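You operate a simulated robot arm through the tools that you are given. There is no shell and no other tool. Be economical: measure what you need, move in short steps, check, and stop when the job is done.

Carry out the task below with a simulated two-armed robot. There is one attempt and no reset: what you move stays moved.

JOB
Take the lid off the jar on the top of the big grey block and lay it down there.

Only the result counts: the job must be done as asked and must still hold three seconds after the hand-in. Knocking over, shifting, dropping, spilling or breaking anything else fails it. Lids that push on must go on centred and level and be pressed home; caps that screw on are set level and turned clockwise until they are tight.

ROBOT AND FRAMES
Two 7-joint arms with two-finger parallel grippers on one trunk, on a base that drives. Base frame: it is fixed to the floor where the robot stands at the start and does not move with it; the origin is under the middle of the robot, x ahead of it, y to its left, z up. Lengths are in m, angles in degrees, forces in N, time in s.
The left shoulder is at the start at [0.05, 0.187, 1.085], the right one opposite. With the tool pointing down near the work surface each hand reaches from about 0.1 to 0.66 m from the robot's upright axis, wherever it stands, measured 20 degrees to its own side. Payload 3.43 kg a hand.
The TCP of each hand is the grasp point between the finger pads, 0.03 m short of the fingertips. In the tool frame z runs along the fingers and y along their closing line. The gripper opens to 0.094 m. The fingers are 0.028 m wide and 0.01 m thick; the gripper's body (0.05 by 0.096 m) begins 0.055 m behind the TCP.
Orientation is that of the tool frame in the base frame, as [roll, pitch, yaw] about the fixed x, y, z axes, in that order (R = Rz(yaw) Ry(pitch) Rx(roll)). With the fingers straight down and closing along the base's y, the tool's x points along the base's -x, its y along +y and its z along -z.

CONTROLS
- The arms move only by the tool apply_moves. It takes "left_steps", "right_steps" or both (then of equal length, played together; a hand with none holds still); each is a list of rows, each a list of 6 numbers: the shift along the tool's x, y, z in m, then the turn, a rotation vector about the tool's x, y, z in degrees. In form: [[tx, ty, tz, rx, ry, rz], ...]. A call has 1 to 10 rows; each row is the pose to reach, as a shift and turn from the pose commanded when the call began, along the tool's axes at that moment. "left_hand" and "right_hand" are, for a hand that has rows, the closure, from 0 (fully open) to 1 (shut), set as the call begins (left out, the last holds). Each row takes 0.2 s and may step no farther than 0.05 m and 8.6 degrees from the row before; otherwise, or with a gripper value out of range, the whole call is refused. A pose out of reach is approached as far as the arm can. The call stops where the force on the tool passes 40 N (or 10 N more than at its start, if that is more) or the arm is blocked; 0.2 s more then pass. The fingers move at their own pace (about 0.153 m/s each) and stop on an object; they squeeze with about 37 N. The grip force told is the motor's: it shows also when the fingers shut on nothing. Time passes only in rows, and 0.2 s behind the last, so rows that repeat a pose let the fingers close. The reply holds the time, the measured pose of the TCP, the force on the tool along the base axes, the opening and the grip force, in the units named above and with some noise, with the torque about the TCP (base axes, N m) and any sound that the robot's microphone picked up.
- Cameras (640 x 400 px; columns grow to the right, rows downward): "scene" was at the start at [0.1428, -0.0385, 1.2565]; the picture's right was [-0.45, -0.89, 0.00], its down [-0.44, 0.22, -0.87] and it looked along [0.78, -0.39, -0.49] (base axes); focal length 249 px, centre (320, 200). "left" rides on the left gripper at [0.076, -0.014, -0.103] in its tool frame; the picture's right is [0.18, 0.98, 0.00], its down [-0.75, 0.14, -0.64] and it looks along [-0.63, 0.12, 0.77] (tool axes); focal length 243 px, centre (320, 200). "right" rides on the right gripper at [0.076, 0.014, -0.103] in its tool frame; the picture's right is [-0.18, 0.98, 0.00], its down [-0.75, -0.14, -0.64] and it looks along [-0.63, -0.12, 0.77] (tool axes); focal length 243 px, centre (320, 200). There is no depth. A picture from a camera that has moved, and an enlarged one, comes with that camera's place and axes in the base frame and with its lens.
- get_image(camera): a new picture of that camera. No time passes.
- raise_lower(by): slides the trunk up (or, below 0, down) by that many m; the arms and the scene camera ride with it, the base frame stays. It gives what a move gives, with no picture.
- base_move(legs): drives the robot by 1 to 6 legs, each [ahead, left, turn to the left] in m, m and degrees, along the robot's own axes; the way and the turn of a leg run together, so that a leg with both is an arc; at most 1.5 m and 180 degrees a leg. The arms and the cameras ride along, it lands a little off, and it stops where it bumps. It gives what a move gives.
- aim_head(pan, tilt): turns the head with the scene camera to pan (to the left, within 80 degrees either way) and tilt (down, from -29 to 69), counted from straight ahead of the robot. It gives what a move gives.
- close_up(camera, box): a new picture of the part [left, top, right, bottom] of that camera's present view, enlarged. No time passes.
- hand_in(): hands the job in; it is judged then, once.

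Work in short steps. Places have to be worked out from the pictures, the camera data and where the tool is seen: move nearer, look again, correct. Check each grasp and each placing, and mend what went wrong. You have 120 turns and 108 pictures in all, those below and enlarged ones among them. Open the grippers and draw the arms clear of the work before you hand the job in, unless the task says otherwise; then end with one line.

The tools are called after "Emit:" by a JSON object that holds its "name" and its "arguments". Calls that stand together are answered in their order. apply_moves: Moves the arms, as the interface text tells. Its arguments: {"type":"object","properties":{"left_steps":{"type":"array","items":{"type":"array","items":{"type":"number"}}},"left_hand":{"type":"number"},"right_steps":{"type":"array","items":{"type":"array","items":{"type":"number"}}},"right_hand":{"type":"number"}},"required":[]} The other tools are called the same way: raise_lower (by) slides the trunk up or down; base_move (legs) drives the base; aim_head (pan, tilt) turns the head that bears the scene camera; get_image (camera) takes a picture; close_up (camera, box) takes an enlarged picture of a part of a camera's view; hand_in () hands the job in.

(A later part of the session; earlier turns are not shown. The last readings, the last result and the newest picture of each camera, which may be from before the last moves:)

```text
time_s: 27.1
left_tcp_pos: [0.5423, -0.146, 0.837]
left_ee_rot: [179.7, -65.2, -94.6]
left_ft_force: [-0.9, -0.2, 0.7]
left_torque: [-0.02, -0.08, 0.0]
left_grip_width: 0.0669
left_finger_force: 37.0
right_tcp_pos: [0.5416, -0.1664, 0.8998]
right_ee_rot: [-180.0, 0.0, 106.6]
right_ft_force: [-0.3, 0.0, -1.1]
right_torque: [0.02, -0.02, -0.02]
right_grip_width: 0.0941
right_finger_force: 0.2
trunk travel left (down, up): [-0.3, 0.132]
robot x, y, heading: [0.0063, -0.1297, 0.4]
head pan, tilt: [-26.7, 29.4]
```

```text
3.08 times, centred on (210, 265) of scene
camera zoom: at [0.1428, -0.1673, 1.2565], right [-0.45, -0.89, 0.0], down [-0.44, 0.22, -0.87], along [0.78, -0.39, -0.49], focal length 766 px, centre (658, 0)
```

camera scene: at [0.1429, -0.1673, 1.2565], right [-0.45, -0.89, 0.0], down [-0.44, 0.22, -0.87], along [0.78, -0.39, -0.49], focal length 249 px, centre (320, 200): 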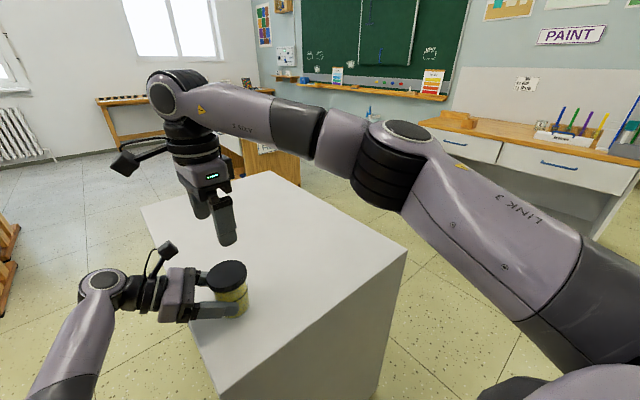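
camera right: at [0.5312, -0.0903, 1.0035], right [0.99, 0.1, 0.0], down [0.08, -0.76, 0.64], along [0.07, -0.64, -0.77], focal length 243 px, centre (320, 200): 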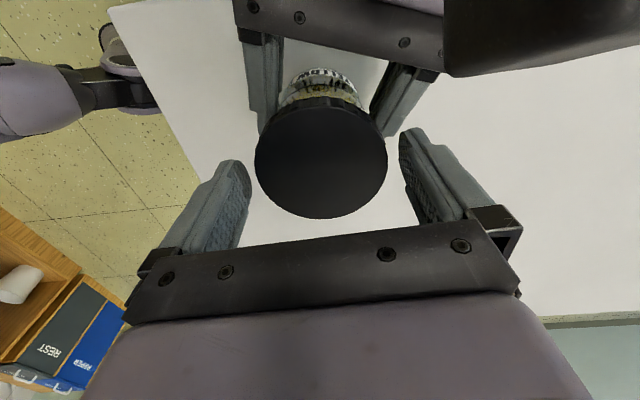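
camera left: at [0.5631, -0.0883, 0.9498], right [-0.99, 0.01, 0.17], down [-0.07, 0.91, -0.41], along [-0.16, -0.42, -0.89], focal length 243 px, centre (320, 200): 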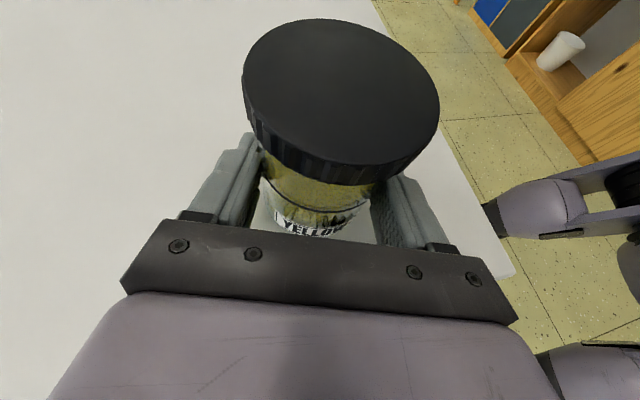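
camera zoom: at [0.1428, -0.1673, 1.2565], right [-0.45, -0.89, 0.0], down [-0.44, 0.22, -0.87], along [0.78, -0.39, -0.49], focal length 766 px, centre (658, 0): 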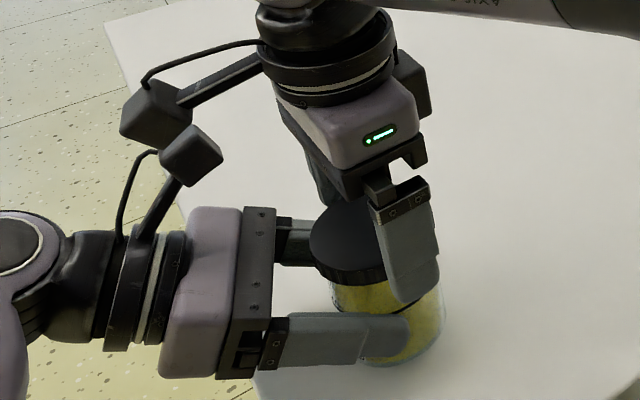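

No contact, camera housings clear and will part as the hand turns. I close on the lid.

Emit:
{"name": "apply_moves", "arguments": {"right_steps": [[0, 0, 0, 0, 0, 0], [0, 0, 0, 0, 0, 0], [0, 0, 0, 0, 0, 0]], "right_hand": 1}}

Emit:
{"name": "apply_moves", "arguments": {"right_steps": [[0, 0, 0, 0, 0, -6], [0, 0, 0, 0, 0, -12], [0, 0, 0, 0, 0, -18], [0, 0, 0, 0, 0, -24], [0, 0, 0, 0, 0, -30]]}}

Emit:
{"name": "get_image", "arguments": {"camera": "left"}}

```text
time_s: 27.9
left_tcp_pos: [0.5416, -0.1472, 0.8373]
left_ee_rot: [179.6, -65.4, -94.7]
left_ft_force: [-7.4, -0.7, 2.5]
left_torque: [0.09, -0.43, -0.09]
left_grip_width: 0.0666
left_finger_force: 37.4
right_tcp_pos: [0.5418, -0.1663, 0.9019]
right_ee_rot: [179.9, 0.0, 106.6]
right_ft_force: [7.6, 2.0, -1.7]
right_torque: [0.07, -0.14, -0.04]
right_grip_width: 0.0724
right_finger_force: 36.8
trunk travel left (down, up): [-0.3, 0.132]
robot x, y, heading: [0.002, -0.1299, 0.1]
head pan, tilt: [-26.7, 29.4]
```

```text
time_s: 29.1
left_tcp_pos: [0.5413, -0.1459, 0.8375]
left_ee_rot: [179.7, -65.2, -94.8]
left_ft_force: [-13.5, 1.6, 3.9]
left_torque: [-0.2, -0.9, -0.31]
left_grip_width: 0.0671
left_finger_force: 36.9
right_tcp_pos: [0.5413, -0.1659, 0.9017]
right_ee_rot: [179.9, 0.1, 136.6]
right_ft_force: [15.6, -1.3, -2.6]
right_torque: [0.04, -0.28, -0.03]
right_grip_width: 0.0725
right_finger_force: 37.2
trunk travel left (down, up): [-0.3, 0.132]
robot x, y, heading: [0.0042, -0.125, -0.1]
head pan, tilt: [-26.7, 29.4]
```

```text
71 pictures are left
camera left: at [0.5629, -0.0887, 0.9498], right [-0.99, 0.01, 0.17], down [-0.06, 0.91, -0.41], along [-0.16, -0.42, -0.89], focal length 243 px, centre (320, 200)
```

left: 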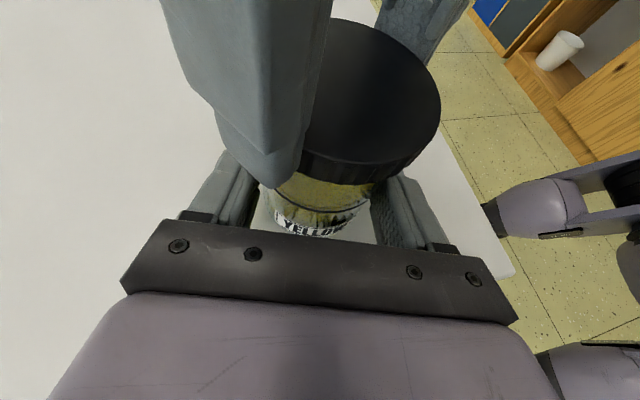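

Torque is near zero while turning, with ~15 N side load in +x, so the hand is ~2–3 mm off the lid axis. I shift +x to relieve it and keep turning.

Emit:
{"name": "apply_moves", "arguments": {"right_steps": [[-0.0022, 0.0021, 0, 0, 0, -3], [-0.0022, 0.0021, 0, 0, 0, -10], [-0.0022, 0.0021, 0, 0, 0, -18], [-0.0022, 0.0021, 0, 0, 0, -26], [-0.0022, 0.0021, 0, 0, 0, -34], [-0.0022, 0.0021, 0, 0, 0, -42]]}}

Emit:
{"name": "get_image", "arguments": {"camera": "left"}}

```text
time_s: 30.6
left_tcp_pos: [0.5415, -0.1464, 0.837]
left_ee_rot: [179.7, -65.2, -94.6]
left_ft_force: [1.9, -1.2, 0.7]
left_torque: [0.13, -0.19, 0.09]
left_grip_width: 0.0669
left_finger_force: 37.1
right_tcp_pos: [0.5432, -0.1646, 0.9019]
right_ee_rot: [179.9, 0.0, 178.9]
right_ft_force: [-0.3, 1.8, 1.5]
right_torque: [0.08, 0.07, -0.05]
right_grip_width: 0.0728
right_finger_force: 37.5
trunk travel left (down, up): [-0.3, 0.132]
robot x, y, heading: [-0.0021, -0.1273, 0.1]
head pan, tilt: [-26.7, 29.4]
```

```text
70 pictures are left
camera left: at [0.5634, -0.0881, 0.9499], right [-0.99, 0.01, 0.17], down [-0.07, 0.91, -0.41], along [-0.16, -0.42, -0.89], focal length 243 px, centre (320, 200)
```

left: 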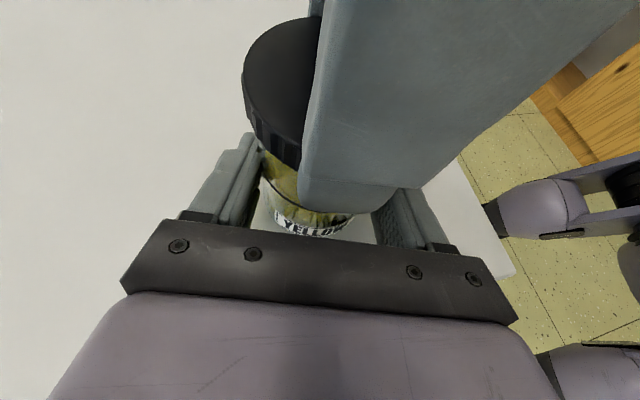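

Side load gone, jar steady. I continue the stroke to ≈222°.

Emit:
{"name": "apply_moves", "arguments": {"right_steps": [[0, 0, 0, 0, 0, -8], [0, 0, 0, 0, 0, -16], [0, 0, 0, 0, 0, -24], [0, 0, 0, 0, 0, -32], [0, 0, 0, 0, 0, -40]]}}

Emit:
{"name": "get_image", "arguments": {"camera": "left"}}

Emit:
{"name": "close_up", "arguments": {"camera": "scene", "box": [180, 230, 280, 330]}}

```text
time_s: 31.8
left_tcp_pos: [0.542, -0.1464, 0.8381]
left_ee_rot: [179.6, -65.2, -94.5]
left_ft_force: [8.5, -6.9, 0.0]
left_torque: [0.23, -0.03, 0.16]
left_grip_width: 0.0668
left_finger_force: 37.0
right_tcp_pos: [0.5427, -0.1639, 0.902]
right_ee_rot: [179.9, 0.0, -141.3]
right_ft_force: [-8.0, 6.3, 7.1]
right_torque: [0.23, 0.28, -0.05]
right_grip_width: 0.0726
right_finger_force: 37.2
trunk travel left (down, up): [-0.3, 0.132]
robot x, y, heading: [0.0014, -0.1287, 0.2]
head pan, tilt: [-26.7, 29.4]
```

```text
69 pictures are left
camera left: at [0.5631, -0.0885, 0.9499], right [-0.99, 0.01, 0.17], down [-0.07, 0.91, -0.41], along [-0.16, -0.42, -0.89], focal length 243 px, centre (320, 200)
```

left: 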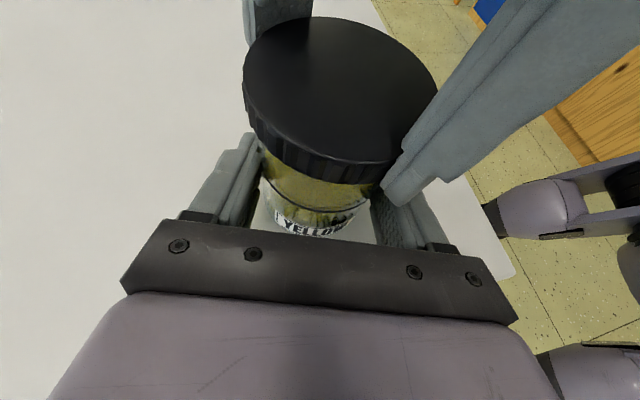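

```text
4.00 times, centred on (230, 280) of scene
camera zoom: at [0.1426, -0.1673, 1.2566], right [-0.45, -0.89, 0.0], down [-0.44, 0.22, -0.87], along [0.78, -0.39, -0.49], focal length 996 px, centre (680, -120)
```

zoom: 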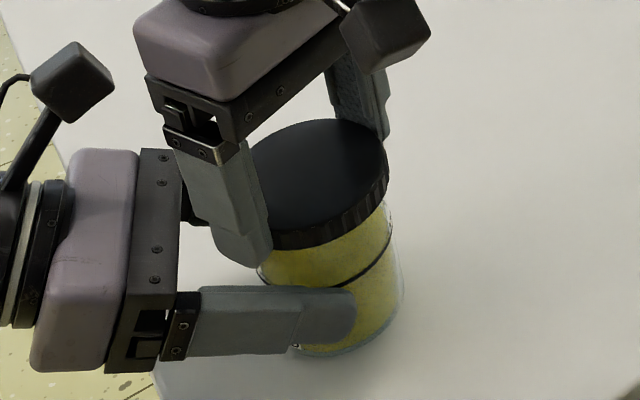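

Upward force of 7 N shows the lid is climbing its thread. I test with a small 3 mm lift.

Emit:
{"name": "apply_moves", "arguments": {"right_steps": [[0, 0, -0.0015, 0, 0, 0], [0, 0, -0.003, 0, 0, 0]]}}

```text
time_s: 32.4
left_tcp_pos: [0.5401, -0.1472, 0.8375]
left_ee_rot: [179.7, -65.2, -94.5]
left_ft_force: [6.3, -7.7, 1.8]
left_torque: [0.21, 0.29, 0.11]
left_grip_width: 0.0669
left_finger_force: 36.6
right_tcp_pos: [0.5425, -0.1651, 0.9027]
right_ee_rot: [179.8, -0.1, -141.2]
right_ft_force: [-6.0, 7.1, -5.3]
right_torque: [0.28, 0.13, 0.01]
right_grip_width: 0.0723
right_finger_force: 36.8
trunk travel left (down, up): [-0.3, 0.132]
robot x, y, heading: [0.0004, -0.1273, -0.0]
head pan, tilt: [-26.7, 29.4]
```

Still threaded, so another stroke is needed. I release, rise and rotate back.

Emit:
{"name": "apply_moves", "arguments": {"right_steps": [[0, 0, -0.001, 0, 0, 0], [0, 0, -0.001, 0, 0, 0]], "right_hand": 0}}

Emit:
{"name": "apply_moves", "arguments": {"right_steps": [[0, 0, -0.04, 0, 0, 0], [0, 0, -0.08, 0, 0, 0], [0, 0, -0.12, 0, 0, 0], [0, 0, -0.12, 0, 0, 8.5], [0, 0, -0.12, 0, 0, 17], [0, 0, -0.12, 0, 0, 25.5], [0, 0, -0.12, 0, 0, 34], [0, 0, -0.12, 0, 0, 42.5], [0, 0, -0.12, 0, 0, 51]]}}

Emit:
{"name": "apply_moves", "arguments": {"right_steps": [[0, 0, 0, 0, 0, 8.5], [0, 0, 0, 0, 0, 17], [0, 0, 0, 0, 0, 25.5], [0, 0, 0, 0, 0, 34], [0, 0, 0, 0, 0, 42.5], [0, 0, 0, 0, 0, 51], [0, 0, 0, 0, 0, 59.5], [0, 0, 0, 0, 0, 64], [0, 0, 0, 0, 0, 64]]}}

Emit:
{"name": "get_image", "arguments": {"camera": "left"}}

```text
time_s: 33.0
left_tcp_pos: [0.5422, -0.1463, 0.8372]
left_ee_rot: [179.7, -65.2, -94.5]
left_ft_force: [-1.7, 0.9, 1.7]
left_torque: [-0.08, -0.02, -0.09]
left_grip_width: 0.0668
left_finger_force: 36.5
right_tcp_pos: [0.5435, -0.1663, 0.9051]
right_ee_rot: [-179.9, 0.1, -141.4]
right_ft_force: [0.1, 0.3, 0.2]
right_torque: [0.0, 0.0, -0.01]
right_grip_width: 0.0942
right_finger_force: 0.1
trunk travel left (down, up): [-0.3, 0.132]
robot x, y, heading: [0.0012, -0.1287, 0.1]
head pan, tilt: [-26.7, 29.4]
```

```text
time_s: 35.0
left_tcp_pos: [0.5419, -0.1459, 0.8361]
left_ee_rot: [179.7, -65.2, -94.6]
left_ft_force: [0.1, 1.2, 0.9]
left_torque: [0.0, -0.14, 0.04]
left_grip_width: 0.0665
left_finger_force: 36.9
right_tcp_pos: [0.5436, -0.1655, 1.0258]
right_ee_rot: [180.0, 0.0, 167.4]
right_ft_force: [0.0, 0.3, 0.0]
right_torque: [0.02, 0.0, -0.03]
right_grip_width: 0.0938
right_finger_force: 0.0
trunk travel left (down, up): [-0.3, 0.132]
robot x, y, heading: [-0.0008, -0.1287, 0.1]
head pan, tilt: [-26.7, 29.4]
```

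```text
time_s: 37.0
left_tcp_pos: [0.5423, -0.1463, 0.8373]
left_ee_rot: [179.7, -65.3, -94.7]
left_ft_force: [0.7, 0.0, 0.8]
left_torque: [-0.01, -0.13, 0.0]
left_grip_width: 0.0667
left_finger_force: 37.7
right_tcp_pos: [0.5435, -0.1649, 1.0248]
right_ee_rot: [180.0, 0.0, 103.4]
right_ft_force: [1.0, -0.2, 0.3]
right_torque: [0.02, -0.01, 0.02]
right_grip_width: 0.094
right_finger_force: 0.0
trunk travel left (down, up): [-0.3, 0.132]
robot x, y, heading: [0.001, -0.1271, -0.3]
head pan, tilt: [-26.7, 29.4]
```

```text
67 pictures are left
camera left: at [0.5631, -0.0884, 0.95], right [-0.99, 0.01, 0.17], down [-0.06, 0.91, -0.41], along [-0.16, -0.42, -0.89], focal length 243 px, centre (320, 200)
```

left: 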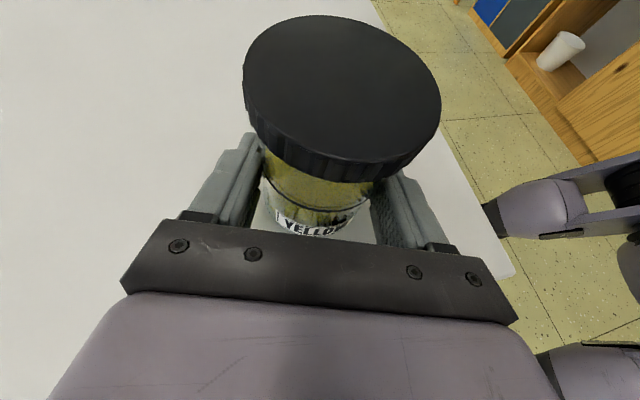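

The lid has visibly risen a little. I descend to z≈0.903, close, and turn with a small rise.

Emit:
{"name": "apply_moves", "arguments": {"right_steps": [[0, 0, 0.04, 0, 0, 0], [0, 0, 0.08, 0, 0, 0], [0, 0, 0.105, 0, 0, 0], [0, 0, 0.122, 0, 0, 0], [0, 0, 0.122, 0, 0, 0]]}}

Emit:
{"name": "apply_moves", "arguments": {"right_steps": [[0, 0, 0, 0, 0, 0], [0, 0, 0, 0, 0, 0], [0, 0, 0, 0, 0, 0]], "right_hand": 1}}

Emit:
{"name": "apply_moves", "arguments": {"right_steps": [[0, 0, 0, 0, 0, -6], [0, 0, -0.0002, 0, 0, -14], [0, 0, -0.0004, 0, 0, -22], [0, 0, -0.0006, 0, 0, -30], [0, 0, -0.0008, 0, 0, -38], [0, 0, -0.0009, 0, 0, -46], [0, 0, -0.001, 0, 0, -54], [0, 0, -0.0011, 0, 0, -62]]}}

```text
time_s: 38.1
left_tcp_pos: [0.5419, -0.1463, 0.8367]
left_ee_rot: [179.7, -65.3, -94.5]
left_ft_force: [-1.7, 0.9, 2.9]
left_torque: [-0.04, -0.11, -0.04]
left_grip_width: 0.0663
left_finger_force: 36.4
right_tcp_pos: [0.5434, -0.164, 0.9024]
right_ee_rot: [-180.0, 0.0, 103.6]
right_ft_force: [-0.1, -0.7, 0.4]
right_torque: [-0.02, -0.01, -0.01]
right_grip_width: 0.0938
right_finger_force: 0.1
trunk travel left (down, up): [-0.3, 0.132]
robot x, y, heading: [0.0006, -0.1301, 0.1]
head pan, tilt: [-26.7, 29.4]
```

```text
time_s: 39.0
left_tcp_pos: [0.5437, -0.1463, 0.8365]
left_ee_rot: [179.8, -65.2, -94.3]
left_ft_force: [20.8, 5.1, 0.6]
left_torque: [-0.27, 0.98, 0.38]
left_grip_width: 0.0666
left_finger_force: 36.7
right_tcp_pos: [0.5427, -0.1645, 0.9036]
right_ee_rot: [-179.7, 0.0, 103.7]
right_ft_force: [-22.2, -6.1, 2.0]
right_torque: [-0.09, 0.37, -0.01]
right_grip_width: 0.0726
right_finger_force: 37.4
trunk travel left (down, up): [-0.3, 0.132]
robot x, y, heading: [0.003, -0.1325, -0.2]
head pan, tilt: [-26.7, 29.4]
```

```text
time_s: 40.8
left_tcp_pos: [0.5436, -0.1475, 0.8363]
left_ee_rot: [179.9, -65.3, -94.5]
left_ft_force: [23.6, 2.3, 0.1]
left_torque: [0.1, 1.22, 0.46]
left_grip_width: 0.0668
left_finger_force: 37.1
right_tcp_pos: [0.5417, -0.1665, 0.9043]
right_ee_rot: [-179.9, -0.3, 165.7]
right_ft_force: [-24.1, -3.1, -2.1]
right_torque: [-0.26, 0.4, 0.0]
right_grip_width: 0.0724
right_finger_force: 36.3
trunk travel left (down, up): [-0.3, 0.132]
robot x, y, heading: [-0.0035, -0.1264, 0.3]
head pan, tilt: [-26.7, 29.4]
```

Side load −24 N in x: I shift the hand −4 mm in x and continue the stroke.

Emit:
{"name": "apply_moves", "arguments": {"right_steps": [[0.0022, -0.0006, 0, 0, 0, 0], [0.0044, -0.0011, 0, 0, 0, -6], [0.0044, -0.0011, 0, 0, 0, -14], [0.0044, -0.0011, -0.0002, 0, 0, -22], [0.0044, -0.0011, -0.0004, 0, 0, -30], [0.0044, -0.0011, -0.0006, 0, 0, -38], [0.0044, -0.0011, -0.0008, 0, 0, -46], [0.0044, -0.0011, -0.001, 0, 0, -54]]}}

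Emit:
{"name": "get_image", "arguments": {"camera": "left"}}

```text
time_s: 42.5
left_tcp_pos: [0.5423, -0.1477, 0.8374]
left_ee_rot: [179.5, -65.3, -94.8]
left_ft_force: [-19.6, 3.6, 8.8]
left_torque: [-0.44, -1.13, -0.39]
left_grip_width: 0.0665
left_finger_force: 37.3
right_tcp_pos: [0.5397, -0.1669, 0.9043]
right_ee_rot: [-179.9, 0.2, -140.4]
right_ft_force: [19.8, -4.1, -10.9]
right_torque: [0.04, -0.24, -0.04]
right_grip_width: 0.0727
right_finger_force: 36.6
trunk travel left (down, up): [-0.3, 0.132]
robot x, y, heading: [0.0006, -0.1278, -0.1]
head pan, tilt: [-26.7, 29.4]
```

```text
66 pictures are left
camera left: at [0.5625, -0.0894, 0.9499], right [-0.99, 0.01, 0.17], down [-0.06, 0.91, -0.42], along [-0.16, -0.42, -0.89], focal length 243 px, centre (320, 200)
```

left: 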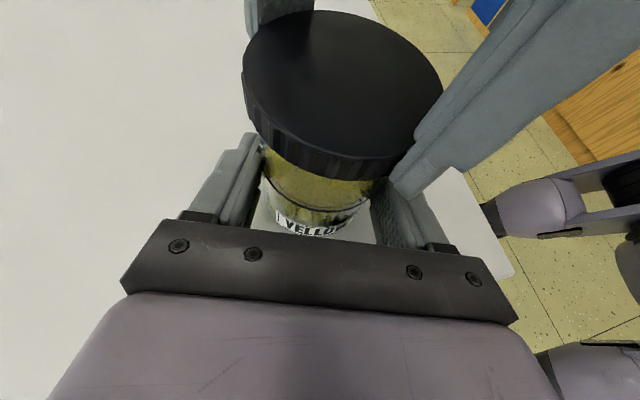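

Still threaded (−11 N pull) but climbing. Another stroke: release, rise, rotate back, with the axis targeted at x≈0.542.

Emit:
{"name": "apply_moves", "arguments": {"right_steps": [[0, 0, 0, 0, 0, 0], [0, 0, 0, 0, 0, 0]], "right_hand": 0}}

Emit:
{"name": "apply_moves", "arguments": {"right_steps": [[0, 0, -0.04, 0, 0, 0], [0, 0, -0.08, 0, 0, 0], [0, 0, -0.12, 0, 0, 0], [0, 0, -0.12, 0, 0, 8.5], [0, 0, -0.12, 0, 0, 17], [0, 0, -0.12, 0, 0, 25.5], [0, 0, -0.12, 0, 0, 34], [0, 0, -0.12, 0, 0, 42.5], [0, 0, -0.12, 0, 0, 51]]}}

Emit:
{"name": "apply_moves", "arguments": {"right_steps": [[0, 0, 0, 0, 0, 8.5], [0, 0, 0, 0, 0, 17], [0, 0, 0, 0, 0, 25.5], [0, 0, 0, 0, 0, 34], [0, 0, 0, 0, 0, 42.5], [0, 0, 0, 0, 0, 51], [0, 0, 0, 0, 0, 59.5], [0, 0, 0, 0, 0, 64], [0, 0, 0, 0, 0, 64]]}}

Emit:
{"name": "close_up", "arguments": {"camera": "scene", "box": [180, 230, 280, 330]}}

Emit:
{"name": "get_image", "arguments": {"camera": "left"}}

```text
time_s: 43.1
left_tcp_pos: [0.5427, -0.1458, 0.8382]
left_ee_rot: [179.7, -65.2, -94.6]
left_ft_force: [2.9, 0.3, 2.7]
left_torque: [0.05, -0.28, 0.01]
left_grip_width: 0.0666
left_finger_force: 36.9
right_tcp_pos: [0.5372, -0.165, 0.9052]
right_ee_rot: [-180.0, 0.1, -140.3]
right_ft_force: [0.3, 0.0, 0.2]
right_torque: [0.0, 0.0, 0.01]
right_grip_width: 0.0942
right_finger_force: 0.0
trunk travel left (down, up): [-0.3, 0.132]
robot x, y, heading: [-0.0049, -0.1301, 0.3]
head pan, tilt: [-26.7, 29.4]
```

```text
time_s: 45.1
left_tcp_pos: [0.5423, -0.1481, 0.8369]
left_ee_rot: [179.5, -65.2, -94.6]
left_ft_force: [-0.9, 0.1, 2.1]
left_torque: [0.08, -0.08, 0.01]
left_grip_width: 0.0666
left_finger_force: 36.7
right_tcp_pos: [0.5386, -0.1651, 1.0256]
right_ee_rot: [-179.9, 0.0, 168.4]
right_ft_force: [-0.1, -0.2, 0.4]
right_torque: [0.01, 0.0, 0.0]
right_grip_width: 0.0942
right_finger_force: 0.0
trunk travel left (down, up): [-0.3, 0.132]
robot x, y, heading: [0.0021, -0.1287, 0.3]
head pan, tilt: [-26.7, 29.4]
```

```text
time_s: 47.1
left_tcp_pos: [0.5426, -0.146, 0.8374]
left_ee_rot: [179.7, -65.2, -94.7]
left_ft_force: [-0.5, -1.3, 0.7]
left_torque: [-0.05, -0.1, -0.02]
left_grip_width: 0.0664
left_finger_force: 37.6
right_tcp_pos: [0.5382, -0.1663, 1.0251]
right_ee_rot: [179.9, 0.0, 104.6]
right_ft_force: [-0.1, 0.6, 0.2]
right_torque: [-0.01, -0.03, -0.01]
right_grip_width: 0.0938
right_finger_force: 0.1
trunk travel left (down, up): [-0.3, 0.132]
robot x, y, heading: [-0.002, -0.129, 0.2]
head pan, tilt: [-26.7, 29.4]
```

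```text
4.00 times, centred on (230, 280) of scene
camera zoom: at [0.1428, -0.1674, 1.2565], right [-0.45, -0.89, 0.0], down [-0.44, 0.22, -0.87], along [0.78, -0.39, -0.49], focal length 996 px, centre (680, -120)
```

zoom: 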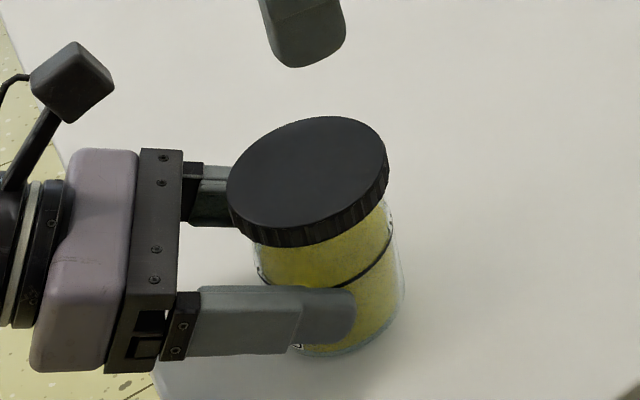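

```text
64 pictures are left
camera left: at [0.5631, -0.0885, 0.9499], right [-0.99, 0.01, 0.17], down [-0.06, 0.91, -0.41], along [-0.16, -0.42, -0.89], focal length 243 px, centre (320, 200)
```

left: 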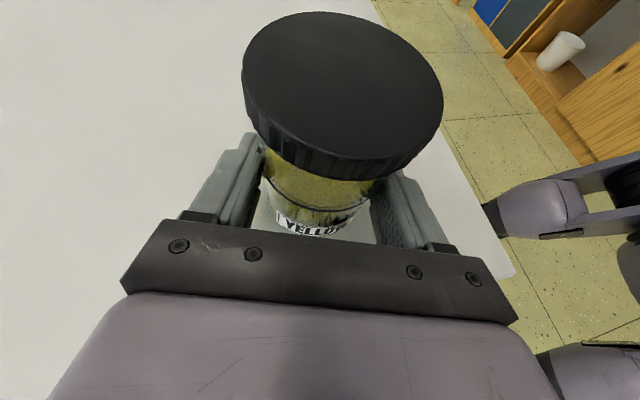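

The lid keeps rising. Third stroke: descend to z≈0.905 with +3 mm x, close and check the side load.

Emit:
{"name": "apply_moves", "arguments": {"right_steps": [[0, 0.003, 0.04, 0, 0, 0], [0, 0.003, 0.08, 0, 0, 0], [0, 0.003, 0.105, 0, 0, 0], [0, 0.003, 0.12, 0, 0, 0], [0, 0.003, 0.12, 0, 0, 0]]}}

Emit:
{"name": "apply_moves", "arguments": {"right_steps": [[0, 0, 0, 0, 0, 0], [0, 0, 0, 0, 0, 0], [0, 0, 0, 0, 0, 0]], "right_hand": 1}}

```text
time_s: 48.4
left_tcp_pos: [0.5443, -0.1474, 0.8363]
left_ee_rot: [179.7, -65.3, -94.5]
left_ft_force: [-1.9, -0.7, 1.6]
left_torque: [0.01, -0.08, -0.02]
left_grip_width: 0.0663
left_finger_force: 37.2
right_tcp_pos: [0.5411, -0.1652, 0.9068]
right_ee_rot: [179.9, 0.0, 104.6]
right_ft_force: [-0.5, 0.8, 0.0]
right_torque: [-0.01, -0.01, 0.0]
right_grip_width: 0.0939
right_finger_force: 0.0
trunk travel left (down, up): [-0.3, 0.132]
robot x, y, heading: [-0.0001, -0.1294, -0.1]
head pan, tilt: [-26.7, 29.4]
```

```text
time_s: 49.1
left_tcp_pos: [0.5422, -0.1468, 0.8375]
left_ee_rot: [179.7, -65.2, -94.4]
left_ft_force: [5.1, 1.0, 0.4]
left_torque: [-0.07, 0.37, 0.07]
left_grip_width: 0.0666
left_finger_force: 36.7
right_tcp_pos: [0.5409, -0.1649, 0.906]
right_ee_rot: [180.0, 0.0, 104.6]
right_ft_force: [-7.4, -1.8, -0.9]
right_torque: [0.0, 0.05, 0.01]
right_grip_width: 0.0725
right_finger_force: 37.3
trunk travel left (down, up): [-0.3, 0.132]
robot x, y, heading: [0.0014, -0.1284, 0.2]
head pan, tilt: [-26.7, 29.4]
```

Small side load (−7 N). I shift about −1 mm in x and turn through the stroke in two parts with a slight rise.

Emit:
{"name": "apply_moves", "arguments": {"right_steps": [[0, -0.0012, 0, 0, 0, -6], [0, -0.0012, -0.0002, 0, 0, -14], [0, -0.0012, -0.0004, 0, 0, -22], [0, -0.0012, -0.0006, 0, 0, -30], [0, -0.0012, -0.0008, 0, 0, -38], [0, -0.0012, -0.0009, 0, 0, -46], [0, -0.0012, -0.001, 0, 0, -54], [0, -0.0012, -0.0011, 0, 0, -62]]}}

Emit:
{"name": "apply_moves", "arguments": {"right_steps": [[0, 0, -0.0001, 0, 0, -8], [0, 0, -0.0002, 0, 0, -16], [0, 0, -0.0004, 0, 0, -24], [0, 0, -0.0006, 0, 0, -32], [0, 0, -0.0008, 0, 0, -40], [0, 0, -0.001, 0, 0, -48], [0, 0, -0.001, 0, 0, -54]]}}

Emit:
{"name": "apply_moves", "arguments": {"right_steps": [[0, 0, -0.001, 0, 0, 0], [0, 0, -0.002, 0, 0, 0]]}}

Emit:
{"name": "get_image", "arguments": {"camera": "left"}}

```text
time_s: 51.0
left_tcp_pos: [0.5416, -0.1467, 0.8363]
left_ee_rot: [179.6, -65.2, -94.6]
left_ft_force: [0.6, -0.3, 2.2]
left_torque: [-0.02, -0.11, 0.0]
left_grip_width: 0.0664
left_finger_force: 36.5
right_tcp_pos: [0.5394, -0.1649, 0.9056]
right_ee_rot: [179.9, -0.1, 166.8]
right_ft_force: [-0.3, -1.1, 0.1]
right_torque: [0.02, 0.02, -0.03]
right_grip_width: 0.072
right_finger_force: 37.7
trunk travel left (down, up): [-0.3, 0.132]
robot x, y, heading: [-0.0024, -0.1274, 0.1]
head pan, tilt: [-26.7, 29.4]
```

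```text
time_s: 52.5
left_tcp_pos: [0.5423, -0.1464, 0.8372]
left_ee_rot: [179.6, -65.2, -94.6]
left_ft_force: [-0.4, -0.1, 0.1]
left_torque: [-0.11, -0.12, -0.01]
left_grip_width: 0.0661
left_finger_force: 37.1
right_tcp_pos: [0.5396, -0.1649, 0.9078]
right_ee_rot: [-180.0, 0.0, -139.4]
right_ft_force: [0.0, -1.8, -0.3]
right_torque: [-0.01, 0.03, -0.02]
right_grip_width: 0.0721
right_finger_force: 37.2
trunk travel left (down, up): [-0.3, 0.132]
robot x, y, heading: [0.004, -0.1252, 0.3]
head pan, tilt: [-26.7, 29.4]
```

```text
time_s: 53.1
left_tcp_pos: [0.5427, -0.1479, 0.8367]
left_ee_rot: [179.8, -65.2, -94.6]
left_ft_force: [-1.0, 0.9, 1.1]
left_torque: [-0.16, -0.19, -0.05]
left_grip_width: 0.0661
left_finger_force: 37.3
right_tcp_pos: [0.5397, -0.1659, 0.9097]
right_ee_rot: [-180.0, 0.0, -139.5]
right_ft_force: [1.1, -1.7, -0.6]
right_torque: [0.03, -0.06, 0.01]
right_grip_width: 0.0722
right_finger_force: 36.4
trunk travel left (down, up): [-0.3, 0.132]
robot x, y, heading: [0.0003, -0.1275, 0.2]
head pan, tilt: [-26.7, 29.4]
```

```text
63 pictures are left
camera left: at [0.5632, -0.0884, 0.9499], right [-0.99, 0.01, 0.17], down [-0.06, 0.91, -0.41], along [-0.16, -0.42, -0.89], focal length 243 px, centre (320, 200)
```

left: 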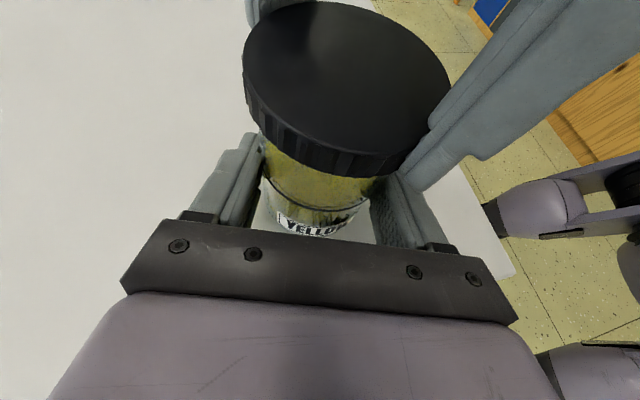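

The forces vanish even on a lift, so the lid seems free. I lift gently straight up and check.

Emit:
{"name": "apply_moves", "arguments": {"right_steps": [[0, 0, -0.005, 0, 0, 0], [0, 0, -0.012, 0, 0, 0], [0, 0, -0.025, 0, 0, 0], [0, 0, -0.04, 0, 0, 0], [0, 0, -0.06, 0, 0, 0]]}}

Emit:
{"name": "get_image", "arguments": {"camera": "scene"}}

Emit:
{"name": "get_image", "arguments": {"camera": "left"}}

```text
time_s: 54.4
left_tcp_pos: [0.5438, -0.1478, 0.8369]
left_ee_rot: [179.7, -65.1, -94.5]
left_ft_force: [1.2, 0.3, 1.8]
left_torque: [0.05, -0.15, 0.04]
left_grip_width: 0.0664
left_finger_force: 37.3
right_tcp_pos: [0.5395, -0.164, 0.9693]
right_ee_rot: [-180.0, 0.0, -139.5]
right_ft_force: [0.0, -0.1, -0.4]
right_torque: [-0.02, 0.01, 0.01]
right_grip_width: 0.0725
right_finger_force: 37.2
trunk travel left (down, up): [-0.3, 0.132]
robot x, y, heading: [0.0018, -0.131, 0.0]
head pan, tilt: [-26.7, 29.4]
```

```text
62 pictures are left
camera scene: at [0.1428, -0.1673, 1.2565], right [-0.45, -0.89, 0.0], down [-0.44, 0.22, -0.87], along [0.78, -0.39, -0.49], focal length 249 px, centre (320, 200)
```

scene: 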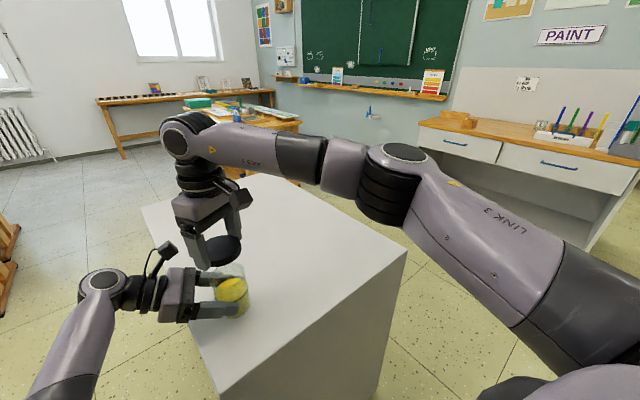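

```text
61 pictures are left
camera left: at [0.5631, -0.0884, 0.9499], right [-0.99, 0.01, 0.17], down [-0.06, 0.91, -0.41], along [-0.16, -0.42, -0.89], focal length 243 px, centre (320, 200)
```

left: 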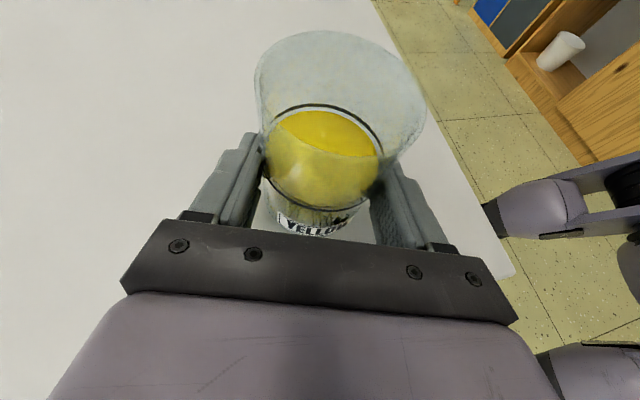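

The lid is off and the jar is intact. I carry the lid ~0.18 m to the right over the free block surface, relaxing the wrist yaw on the way.

Emit:
{"name": "apply_moves", "arguments": {"right_steps": [[0, 0, -0.03, 0, 0, 0], [0.02, -0.0294, -0.03, 0, 0, 8], [0.0396, -0.0587, -0.03, 0, 0, 16], [0.0594, -0.0881, -0.03, 0, 0, 24], [0.0792, -0.1174, -0.03, 0, 0, 32], [0.099, -0.1468, -0.03, 0, 0, 40], [0.099, -0.1468, -0.03, 0, 0, 40]]}}

Emit:
{"name": "get_image", "arguments": {"camera": "scene"}}

Emit:
{"name": "get_image", "arguments": {"camera": "right"}}

```text
time_s: 56.0
left_tcp_pos: [0.5416, -0.1464, 0.8375]
left_ee_rot: [179.8, -65.2, -94.6]
left_ft_force: [0.3, 0.3, 1.6]
left_torque: [0.05, -0.1, -0.02]
left_grip_width: 0.0663
left_finger_force: 36.7
right_tcp_pos: [0.5601, -0.3418, 0.999]
right_ee_rot: [-180.0, 0.1, -179.6]
right_ft_force: [0.2, 0.4, -0.1]
right_torque: [0.0, 0.0, -0.02]
right_grip_width: 0.0725
right_finger_force: 36.9
trunk travel left (down, up): [-0.3, 0.132]
robot x, y, heading: [-0.0002, -0.1265, -0.0]
head pan, tilt: [-26.7, 29.4]
```

```text
60 pictures are left
camera scene: at [0.1428, -0.1674, 1.2565], right [-0.45, -0.89, 0.0], down [-0.44, 0.22, -0.87], along [0.78, -0.39, -0.49], focal length 249 px, centre (320, 200)
```

scene: 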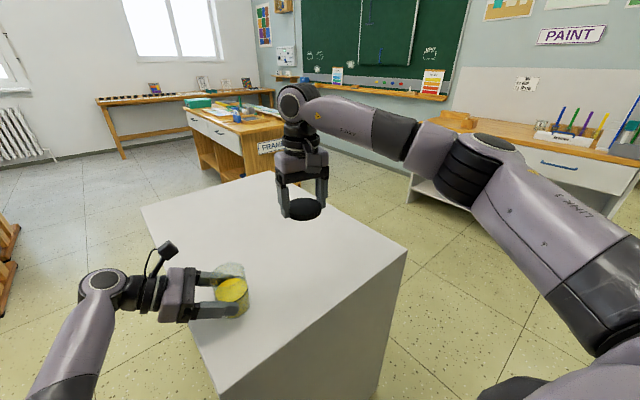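

```text
59 pictures are left
camera right: at [0.4826, -0.3287, 1.1022], right [0.18, 0.98, 0.0], down [0.75, -0.14, 0.64], along [0.63, -0.11, -0.77], focal length 243 px, centre (320, 200)
```

right: 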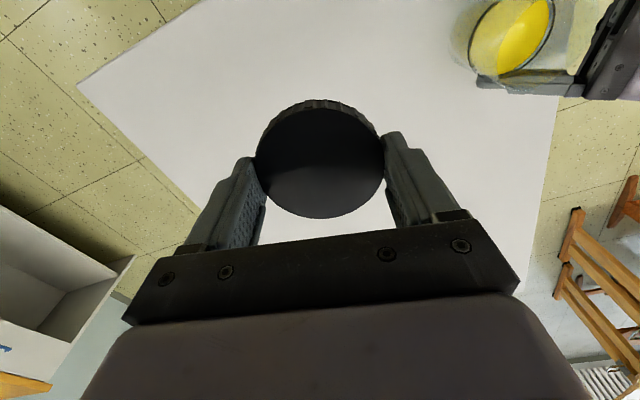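

The lid is over free block surface. I descend to z≈0.85, then go slowly until contact.

Emit:
{"name": "apply_moves", "arguments": {"right_steps": [[0, 0, 0.04, 0, 0, 0], [0, 0, 0.08, 0, 0, 0], [0, 0, 0.12, 0, 0, 0], [0, 0, 0.14, 0, 0, 0], [0, 0, 0.149, 0, 0, 0], [0, 0, 0.149, 0, 0, 0]]}}

Emit:
{"name": "apply_moves", "arguments": {"right_steps": [[0, 0, 0.002, 0, 0, 0], [0, 0, 0.004, 0, 0, 0], [0, 0, 0.006, 0, 0, 0], [0, 0, 0.008, 0, 0, 0]]}}

Emit:
{"name": "close_up", "arguments": {"camera": "scene", "box": [240, 180, 380, 280]}}

```text
time_s: 57.4
left_tcp_pos: [0.5417, -0.1463, 0.8377]
left_ee_rot: [179.6, -65.2, -94.7]
left_ft_force: [-2.0, -0.8, 0.9]
left_torque: [0.03, -0.07, -0.01]
left_grip_width: 0.0661
left_finger_force: 37.1
right_tcp_pos: [0.5594, -0.3397, 0.8498]
right_ee_rot: [179.9, -0.1, -179.4]
right_ft_force: [0.0, 0.2, -0.4]
right_torque: [0.02, -0.02, 0.01]
right_grip_width: 0.0719
right_finger_force: 37.0
trunk travel left (down, up): [-0.3, 0.132]
robot x, y, heading: [0.0053, -0.1268, -0.1]
head pan, tilt: [-26.7, 29.4]
```

```text
time_s: 58.4
left_tcp_pos: [0.5429, -0.1463, 0.837]
left_ee_rot: [179.7, -65.3, -94.6]
left_ft_force: [-0.4, -0.6, 1.2]
left_torque: [0.02, -0.11, 0.0]
left_grip_width: 0.0665
left_finger_force: 36.9
right_tcp_pos: [0.5608, -0.3408, 0.842]
right_ee_rot: [180.0, 0.0, -179.4]
right_ft_force: [-0.6, 0.4, -0.3]
right_torque: [0.03, -0.02, 0.0]
right_grip_width: 0.0722
right_finger_force: 36.9
trunk travel left (down, up): [-0.3, 0.132]
robot x, y, heading: [0.002, -0.1267, 0.2]
head pan, tilt: [-26.7, 29.4]
```

```text
4.00 times, centred on (310, 230) of scene
camera zoom: at [0.1428, -0.1674, 1.2565], right [-0.45, -0.89, 0.0], down [-0.44, 0.22, -0.87], along [0.78, -0.39, -0.49], focal length 996 px, centre (360, 80)
```

zoom: 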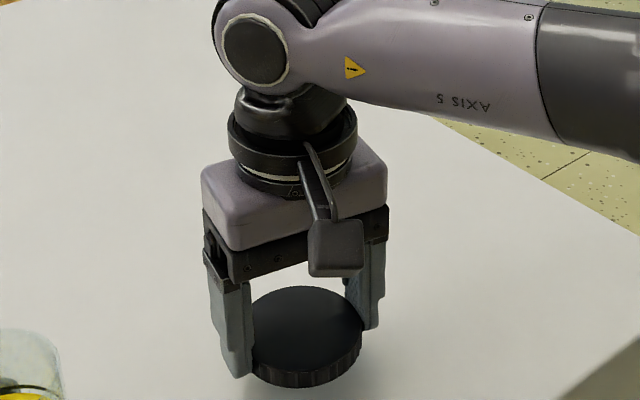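

No contact yet; I continue down in 1.5 mm steps.

Emit:
{"name": "apply_moves", "arguments": {"right_steps": [[0, 0, 0.0015, 0, 0, 0], [0, 0, 0.003, 0, 0, 0], [0, 0, 0.0045, 0, 0, 0], [0, 0, 0.006, 0, 0, 0]]}}

```text
time_s: 59.4
left_tcp_pos: [0.5423, -0.1462, 0.8362]
left_ee_rot: [179.7, -65.2, -94.6]
left_ft_force: [0.5, -1.1, -0.2]
left_torque: [-0.07, -0.12, -0.01]
left_grip_width: 0.0659
left_finger_force: 37.0
right_tcp_pos: [0.56, -0.341, 0.8356]
right_ee_rot: [-180.0, -0.1, -179.4]
right_ft_force: [-0.2, -0.1, -0.2]
right_torque: [0.05, 0.01, -0.01]
right_grip_width: 0.0721
right_finger_force: 36.5
trunk travel left (down, up): [-0.3, 0.132]
robot x, y, heading: [0.0001, -0.1273, -0.1]
head pan, tilt: [-26.7, 29.4]
```

Still free at z 0.836; I go on.

Emit:
{"name": "apply_moves", "arguments": {"right_steps": [[0, 0, 0.0015, 0, 0, 0], [0, 0, 0.003, 0, 0, 0], [0, 0, 0.004, 0, 0, 0]]}}

Emit:
{"name": "close_up", "arguments": {"camera": "scene", "box": [270, 230, 360, 290]}}

```text
time_s: 60.1
left_tcp_pos: [0.5422, -0.1472, 0.8369]
left_ee_rot: [179.5, -65.2, -94.7]
left_ft_force: [0.5, -1.8, 1.0]
left_torque: [-0.02, -0.09, 0.0]
left_grip_width: 0.066
left_finger_force: 37.4
right_tcp_pos: [0.56, -0.34, 0.8323]
right_ee_rot: [-180.0, 0.1, -179.4]
right_ft_force: [0.1, -0.9, 0.2]
right_torque: [0.02, 0.02, 0.01]
right_grip_width: 0.0723
right_finger_force: 37.3
trunk travel left (down, up): [-0.3, 0.132]
robot x, y, heading: [-0.0002, -0.1271, 0.2]
head pan, tilt: [-26.7, 29.4]
```

```text
6.67 times, centred on (315, 260) of scene
camera zoom: at [0.1429, -0.1674, 1.2565], right [-0.45, -0.89, 0.0], down [-0.44, 0.22, -0.87], along [0.78, -0.39, -0.49], focal length 1660 px, centre (353, -200)
```

zoom: 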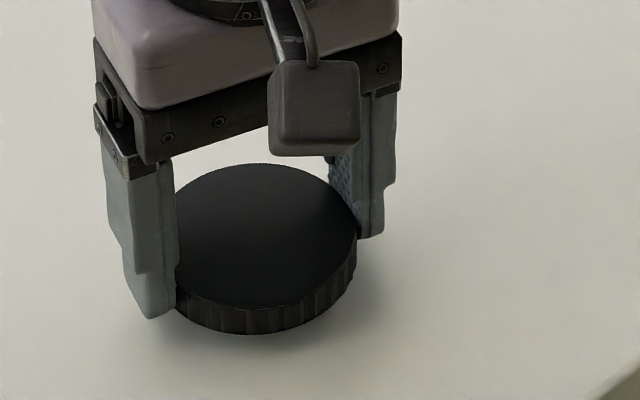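

Emit:
{"name": "apply_moves", "arguments": {"right_steps": [[0, 0, 0.001, 0, 0, 0], [0, 0, 0.002, 0, 0, 0], [0, 0, 0.003, 0, 0, 0]]}}

```text
time_s: 61.0
left_tcp_pos: [0.5425, -0.1461, 0.8374]
left_ee_rot: [179.5, -65.2, -94.5]
left_ft_force: [0.0, -0.7, 1.5]
left_torque: [-0.04, -0.06, -0.04]
left_grip_width: 0.066
left_finger_force: 36.9
right_tcp_pos: [0.5607, -0.3418, 0.8288]
right_ee_rot: [180.0, 0.0, -179.3]
right_ft_force: [0.0, 0.3, 0.6]
right_torque: [-0.01, 0.03, -0.02]
right_grip_width: 0.0722
right_finger_force: 37.4
trunk travel left (down, up): [-0.3, 0.132]
robot x, y, heading: [-0.002, -0.1271, 0.2]
head pan, tilt: [-26.7, 29.4]
```

Still no contact at z 0.829; I keep stepping down 1 mm at a time.

Emit:
{"name": "apply_moves", "arguments": {"right_steps": [[0, 0, 0.001, 0, 0, 0], [0, 0, 0.002, 0, 0, 0], [0, 0, 0.003, 0, 0, 0]]}}

```text
time_s: 61.8
left_tcp_pos: [0.5417, -0.1474, 0.838]
left_ee_rot: [179.6, -65.1, -94.6]
left_ft_force: [0.6, 0.1, 0.5]
left_torque: [-0.05, -0.09, -0.02]
left_grip_width: 0.0661
left_finger_force: 36.5
right_tcp_pos: [0.5597, -0.3416, 0.8264]
right_ee_rot: [-180.0, 0.0, -179.4]
right_ft_force: [0.2, 0.2, -0.2]
right_torque: [0.02, 0.02, 0.0]
right_grip_width: 0.0722
right_finger_force: 36.8
trunk travel left (down, up): [-0.3, 0.132]
robot x, y, heading: [0.0014, -0.1304, 0.3]
head pan, tilt: [-26.7, 29.4]
```

Emit:
{"name": "apply_moves", "arguments": {"right_steps": [[0, 0, 0.001, 0, 0, 0], [0, 0, 0.002, 0, 0, 0], [0, 0, 0.003, 0, 0, 0]]}}

Emit:
{"name": "close_up", "arguments": {"camera": "scene", "box": [270, 230, 360, 290]}}

```text
time_s: 62.5
left_tcp_pos: [0.543, -0.1474, 0.8376]
left_ee_rot: [179.6, -65.1, -94.7]
left_ft_force: [-0.4, -0.5, 0.5]
left_torque: [0.0, -0.13, -0.03]
left_grip_width: 0.0662
left_finger_force: 37.5
right_tcp_pos: [0.56, -0.3421, 0.8224]
right_ee_rot: [180.0, 0.1, -179.4]
right_ft_force: [0.1, 0.4, 0.0]
right_torque: [0.01, 0.02, 0.03]
right_grip_width: 0.0722
right_finger_force: 36.7
trunk travel left (down, up): [-0.3, 0.132]
robot x, y, heading: [-0.0011, -0.1288, 0.3]
head pan, tilt: [-26.7, 29.4]
```

```text
6.67 times, centred on (315, 260) of scene
camera zoom: at [0.1429, -0.1674, 1.2565], right [-0.45, -0.89, 0.0], down [-0.44, 0.22, -0.87], along [0.78, -0.39, -0.49], focal length 1660 px, centre (353, -200)
```

zoom: 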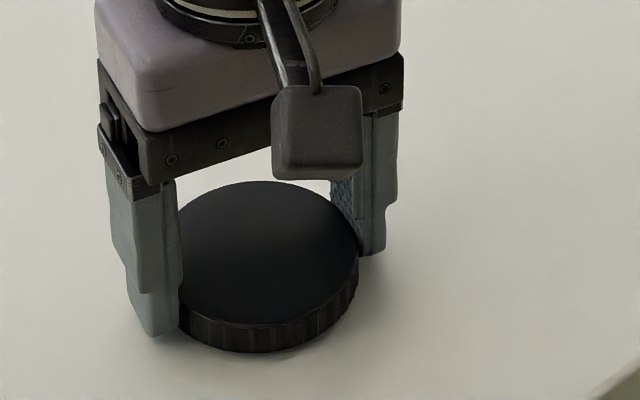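

The contact shadow is very tight; I continue another 3 mm.

Emit:
{"name": "apply_moves", "arguments": {"right_steps": [[0, 0, 0.001, 0, 0, 0], [0, 0, 0.002, 0, 0, 0], [0, 0, 0.003, 0, 0, 0]]}}

```text
time_s: 63.4
left_tcp_pos: [0.5433, -0.1472, 0.8374]
left_ee_rot: [179.5, -65.2, -94.6]
left_ft_force: [0.1, 0.8, 0.2]
left_torque: [-0.01, -0.09, -0.06]
left_grip_width: 0.0661
left_finger_force: 37.5
right_tcp_pos: [0.5608, -0.3414, 0.82]
right_ee_rot: [180.0, 0.0, -179.4]
right_ft_force: [0.3, -0.1, 1.1]
right_torque: [-0.02, 0.0, 0.02]
right_grip_width: 0.0722
right_finger_force: 37.7
trunk travel left (down, up): [-0.3, 0.132]
robot x, y, heading: [0.0024, -0.1267, 0.1]
head pan, tilt: [-26.7, 29.4]
```

Emit:
{"name": "apply_moves", "arguments": {"right_steps": [[0, 0, 0.001, 0, 0, 0], [0, 0, 0.002, 0, 0, 0], [0, 0, 0.002, 0, 0, 0]]}}

```text
time_s: 64.2
left_tcp_pos: [0.5416, -0.1462, 0.837]
left_ee_rot: [179.6, -65.2, -94.6]
left_ft_force: [-0.6, 0.0, -0.5]
left_torque: [0.04, -0.01, -0.01]
left_grip_width: 0.0659
left_finger_force: 37.2
right_tcp_pos: [0.5601, -0.3415, 0.8207]
right_ee_rot: [-179.9, 0.1, -179.3]
right_ft_force: [-3.7, -2.4, 13.8]
right_torque: [-0.27, 0.32, 0.05]
right_grip_width: 0.0722
right_finger_force: 37.2
trunk travel left (down, up): [-0.3, 0.132]
robot x, y, heading: [-0.0001, -0.1321, 0.1]
head pan, tilt: [-26.7, 29.4]
```

Contact (14 N up). I ease off 2 mm so the lid just rests, then open the right hand.

Emit:
{"name": "apply_moves", "arguments": {"right_steps": [[0, 0, -0.0015, 0, 0, 0], [0, 0, -0.002, 0, 0, 0]]}}

Emit:
{"name": "apply_moves", "arguments": {"right_steps": [[0, 0, 0, 0, 0, 0], [0, 0, 0, 0, 0, 0], [0, 0, 0, 0, 0, 0]], "right_hand": 0}}

Emit:
{"name": "get_image", "arguments": {"camera": "right"}}

```text
time_s: 64.8
left_tcp_pos: [0.5434, -0.1468, 0.8359]
left_ee_rot: [179.6, -65.2, -94.5]
left_ft_force: [-0.5, 0.6, -0.3]
left_torque: [0.03, 0.0, -0.01]
left_grip_width: 0.0661
left_finger_force: 36.7
right_tcp_pos: [0.5597, -0.3415, 0.8205]
right_ee_rot: [180.0, -0.1, -179.5]
right_ft_force: [1.1, -2.1, 2.7]
right_torque: [-0.05, -0.07, -0.03]
right_grip_width: 0.0723
right_finger_force: 36.7
trunk travel left (down, up): [-0.3, 0.132]
robot x, y, heading: [-0.0017, -0.1267, 0.3]
head pan, tilt: [-26.7, 29.4]
```

```text
time_s: 65.5
left_tcp_pos: [0.5423, -0.1464, 0.8356]
left_ee_rot: [179.6, -65.1, -94.7]
left_ft_force: [1.0, 0.1, 0.5]
left_torque: [0.07, -0.02, 0.03]
left_grip_width: 0.0662
left_finger_force: 37.0
right_tcp_pos: [0.5601, -0.3411, 0.8197]
right_ee_rot: [179.9, 0.0, -179.4]
right_ft_force: [-0.4, -0.4, 0.0]
right_torque: [0.02, 0.02, 0.0]
right_grip_width: 0.094
right_finger_force: 0.1
trunk travel left (down, up): [-0.3, 0.132]
robot x, y, heading: [-0.0032, -0.1312, -0.1]
head pan, tilt: [-26.7, 29.4]
```

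```text
55 pictures are left
camera right: at [0.4834, -0.3281, 0.9232], right [0.17, 0.98, 0.0], down [0.76, -0.13, 0.64], along [0.63, -0.11, -0.77], focal length 243 px, centre (320, 200)
```

right: 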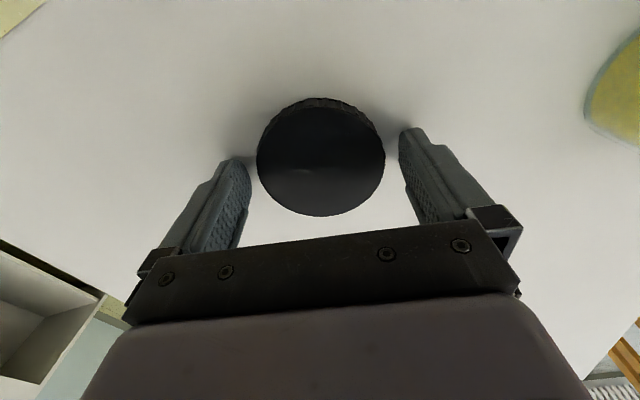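

The lid rests flat. I raise the right hand clear and open the left hand.

Emit:
{"name": "apply_moves", "arguments": {"right_steps": [[0, 0, -0.02, 0, 0, 0], [0, 0, -0.06, 0, 0, 0], [0, 0, -0.1, 0, 0, 0], [0, 0, -0.14, 0, 0, 0], [0.03, 0, -0.18, 0, 0, 0], [0.06, 0, -0.2, 0, 0, 0]]}}

Emit:
{"name": "apply_moves", "arguments": {"left_steps": [[0, 0, 0, 0, 0, 0], [0, 0, 0, 0, 0, 0], [0, 0, 0, 0, 0, 0]], "left_hand": 0}}

Emit:
{"name": "get_image", "arguments": {"camera": "left"}}

Emit:
{"name": "get_image", "arguments": {"camera": "scene"}}

```text
time_s: 67.0
left_tcp_pos: [0.5424, -0.1466, 0.8369]
left_ee_rot: [179.5, -65.2, -94.5]
left_ft_force: [-1.1, -0.2, 1.3]
left_torque: [-0.01, -0.07, -0.03]
left_grip_width: 0.0662
left_finger_force: 37.4
right_tcp_pos: [0.5016, -0.341, 1.0204]
right_ee_rot: [180.0, 0.0, -179.4]
right_ft_force: [0.0, -0.5, 0.2]
right_torque: [0.02, 0.01, 0.0]
right_grip_width: 0.094
right_finger_force: 0.0
trunk travel left (down, up): [-0.3, 0.132]
robot x, y, heading: [-0.0014, -0.1269, 0.1]
head pan, tilt: [-26.7, 29.4]
```

```text
time_s: 67.8
left_tcp_pos: [0.5415, -0.1467, 0.8371]
left_ee_rot: [179.6, -65.3, -94.7]
left_ft_force: [0.1, -0.7, 1.2]
left_torque: [-0.02, 0.0, 0.01]
left_grip_width: 0.0941
left_finger_force: 0.0
right_tcp_pos: [0.5021, -0.3413, 1.0205]
right_ee_rot: [-180.0, -0.1, -179.3]
right_ft_force: [1.2, -0.7, 0.7]
right_torque: [0.0, -0.01, 0.02]
right_grip_width: 0.094
right_finger_force: 0.0
trunk travel left (down, up): [-0.3, 0.132]
robot x, y, heading: [-0.0024, -0.1273, 0.1]
head pan, tilt: [-26.7, 29.4]
```

```text
54 pictures are left
camera left: at [0.5632, -0.0884, 0.9498], right [-0.99, 0.01, 0.17], down [-0.07, 0.91, -0.41], along [-0.16, -0.42, -0.89], focal length 243 px, centre (320, 200)
```

left: 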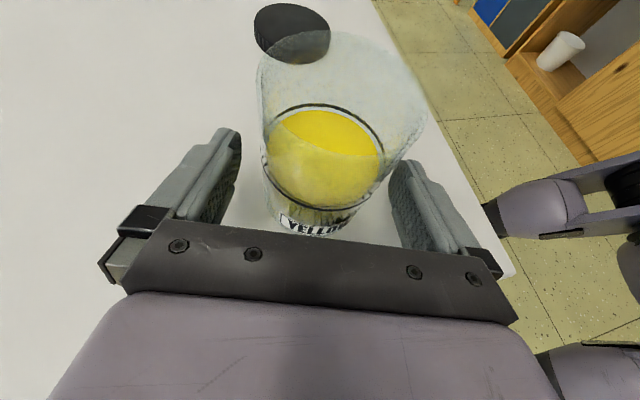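

```text
53 pictures are left
camera scene: at [0.1429, -0.1673, 1.2565], right [-0.45, -0.89, 0.0], down [-0.44, 0.22, -0.87], along [0.78, -0.39, -0.49], focal length 249 px, centre (320, 200)
```

scene: 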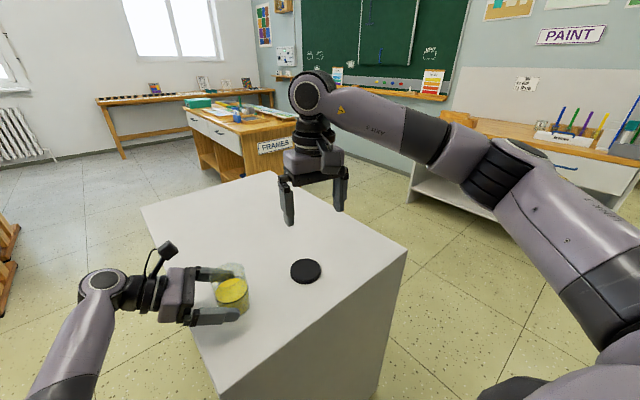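

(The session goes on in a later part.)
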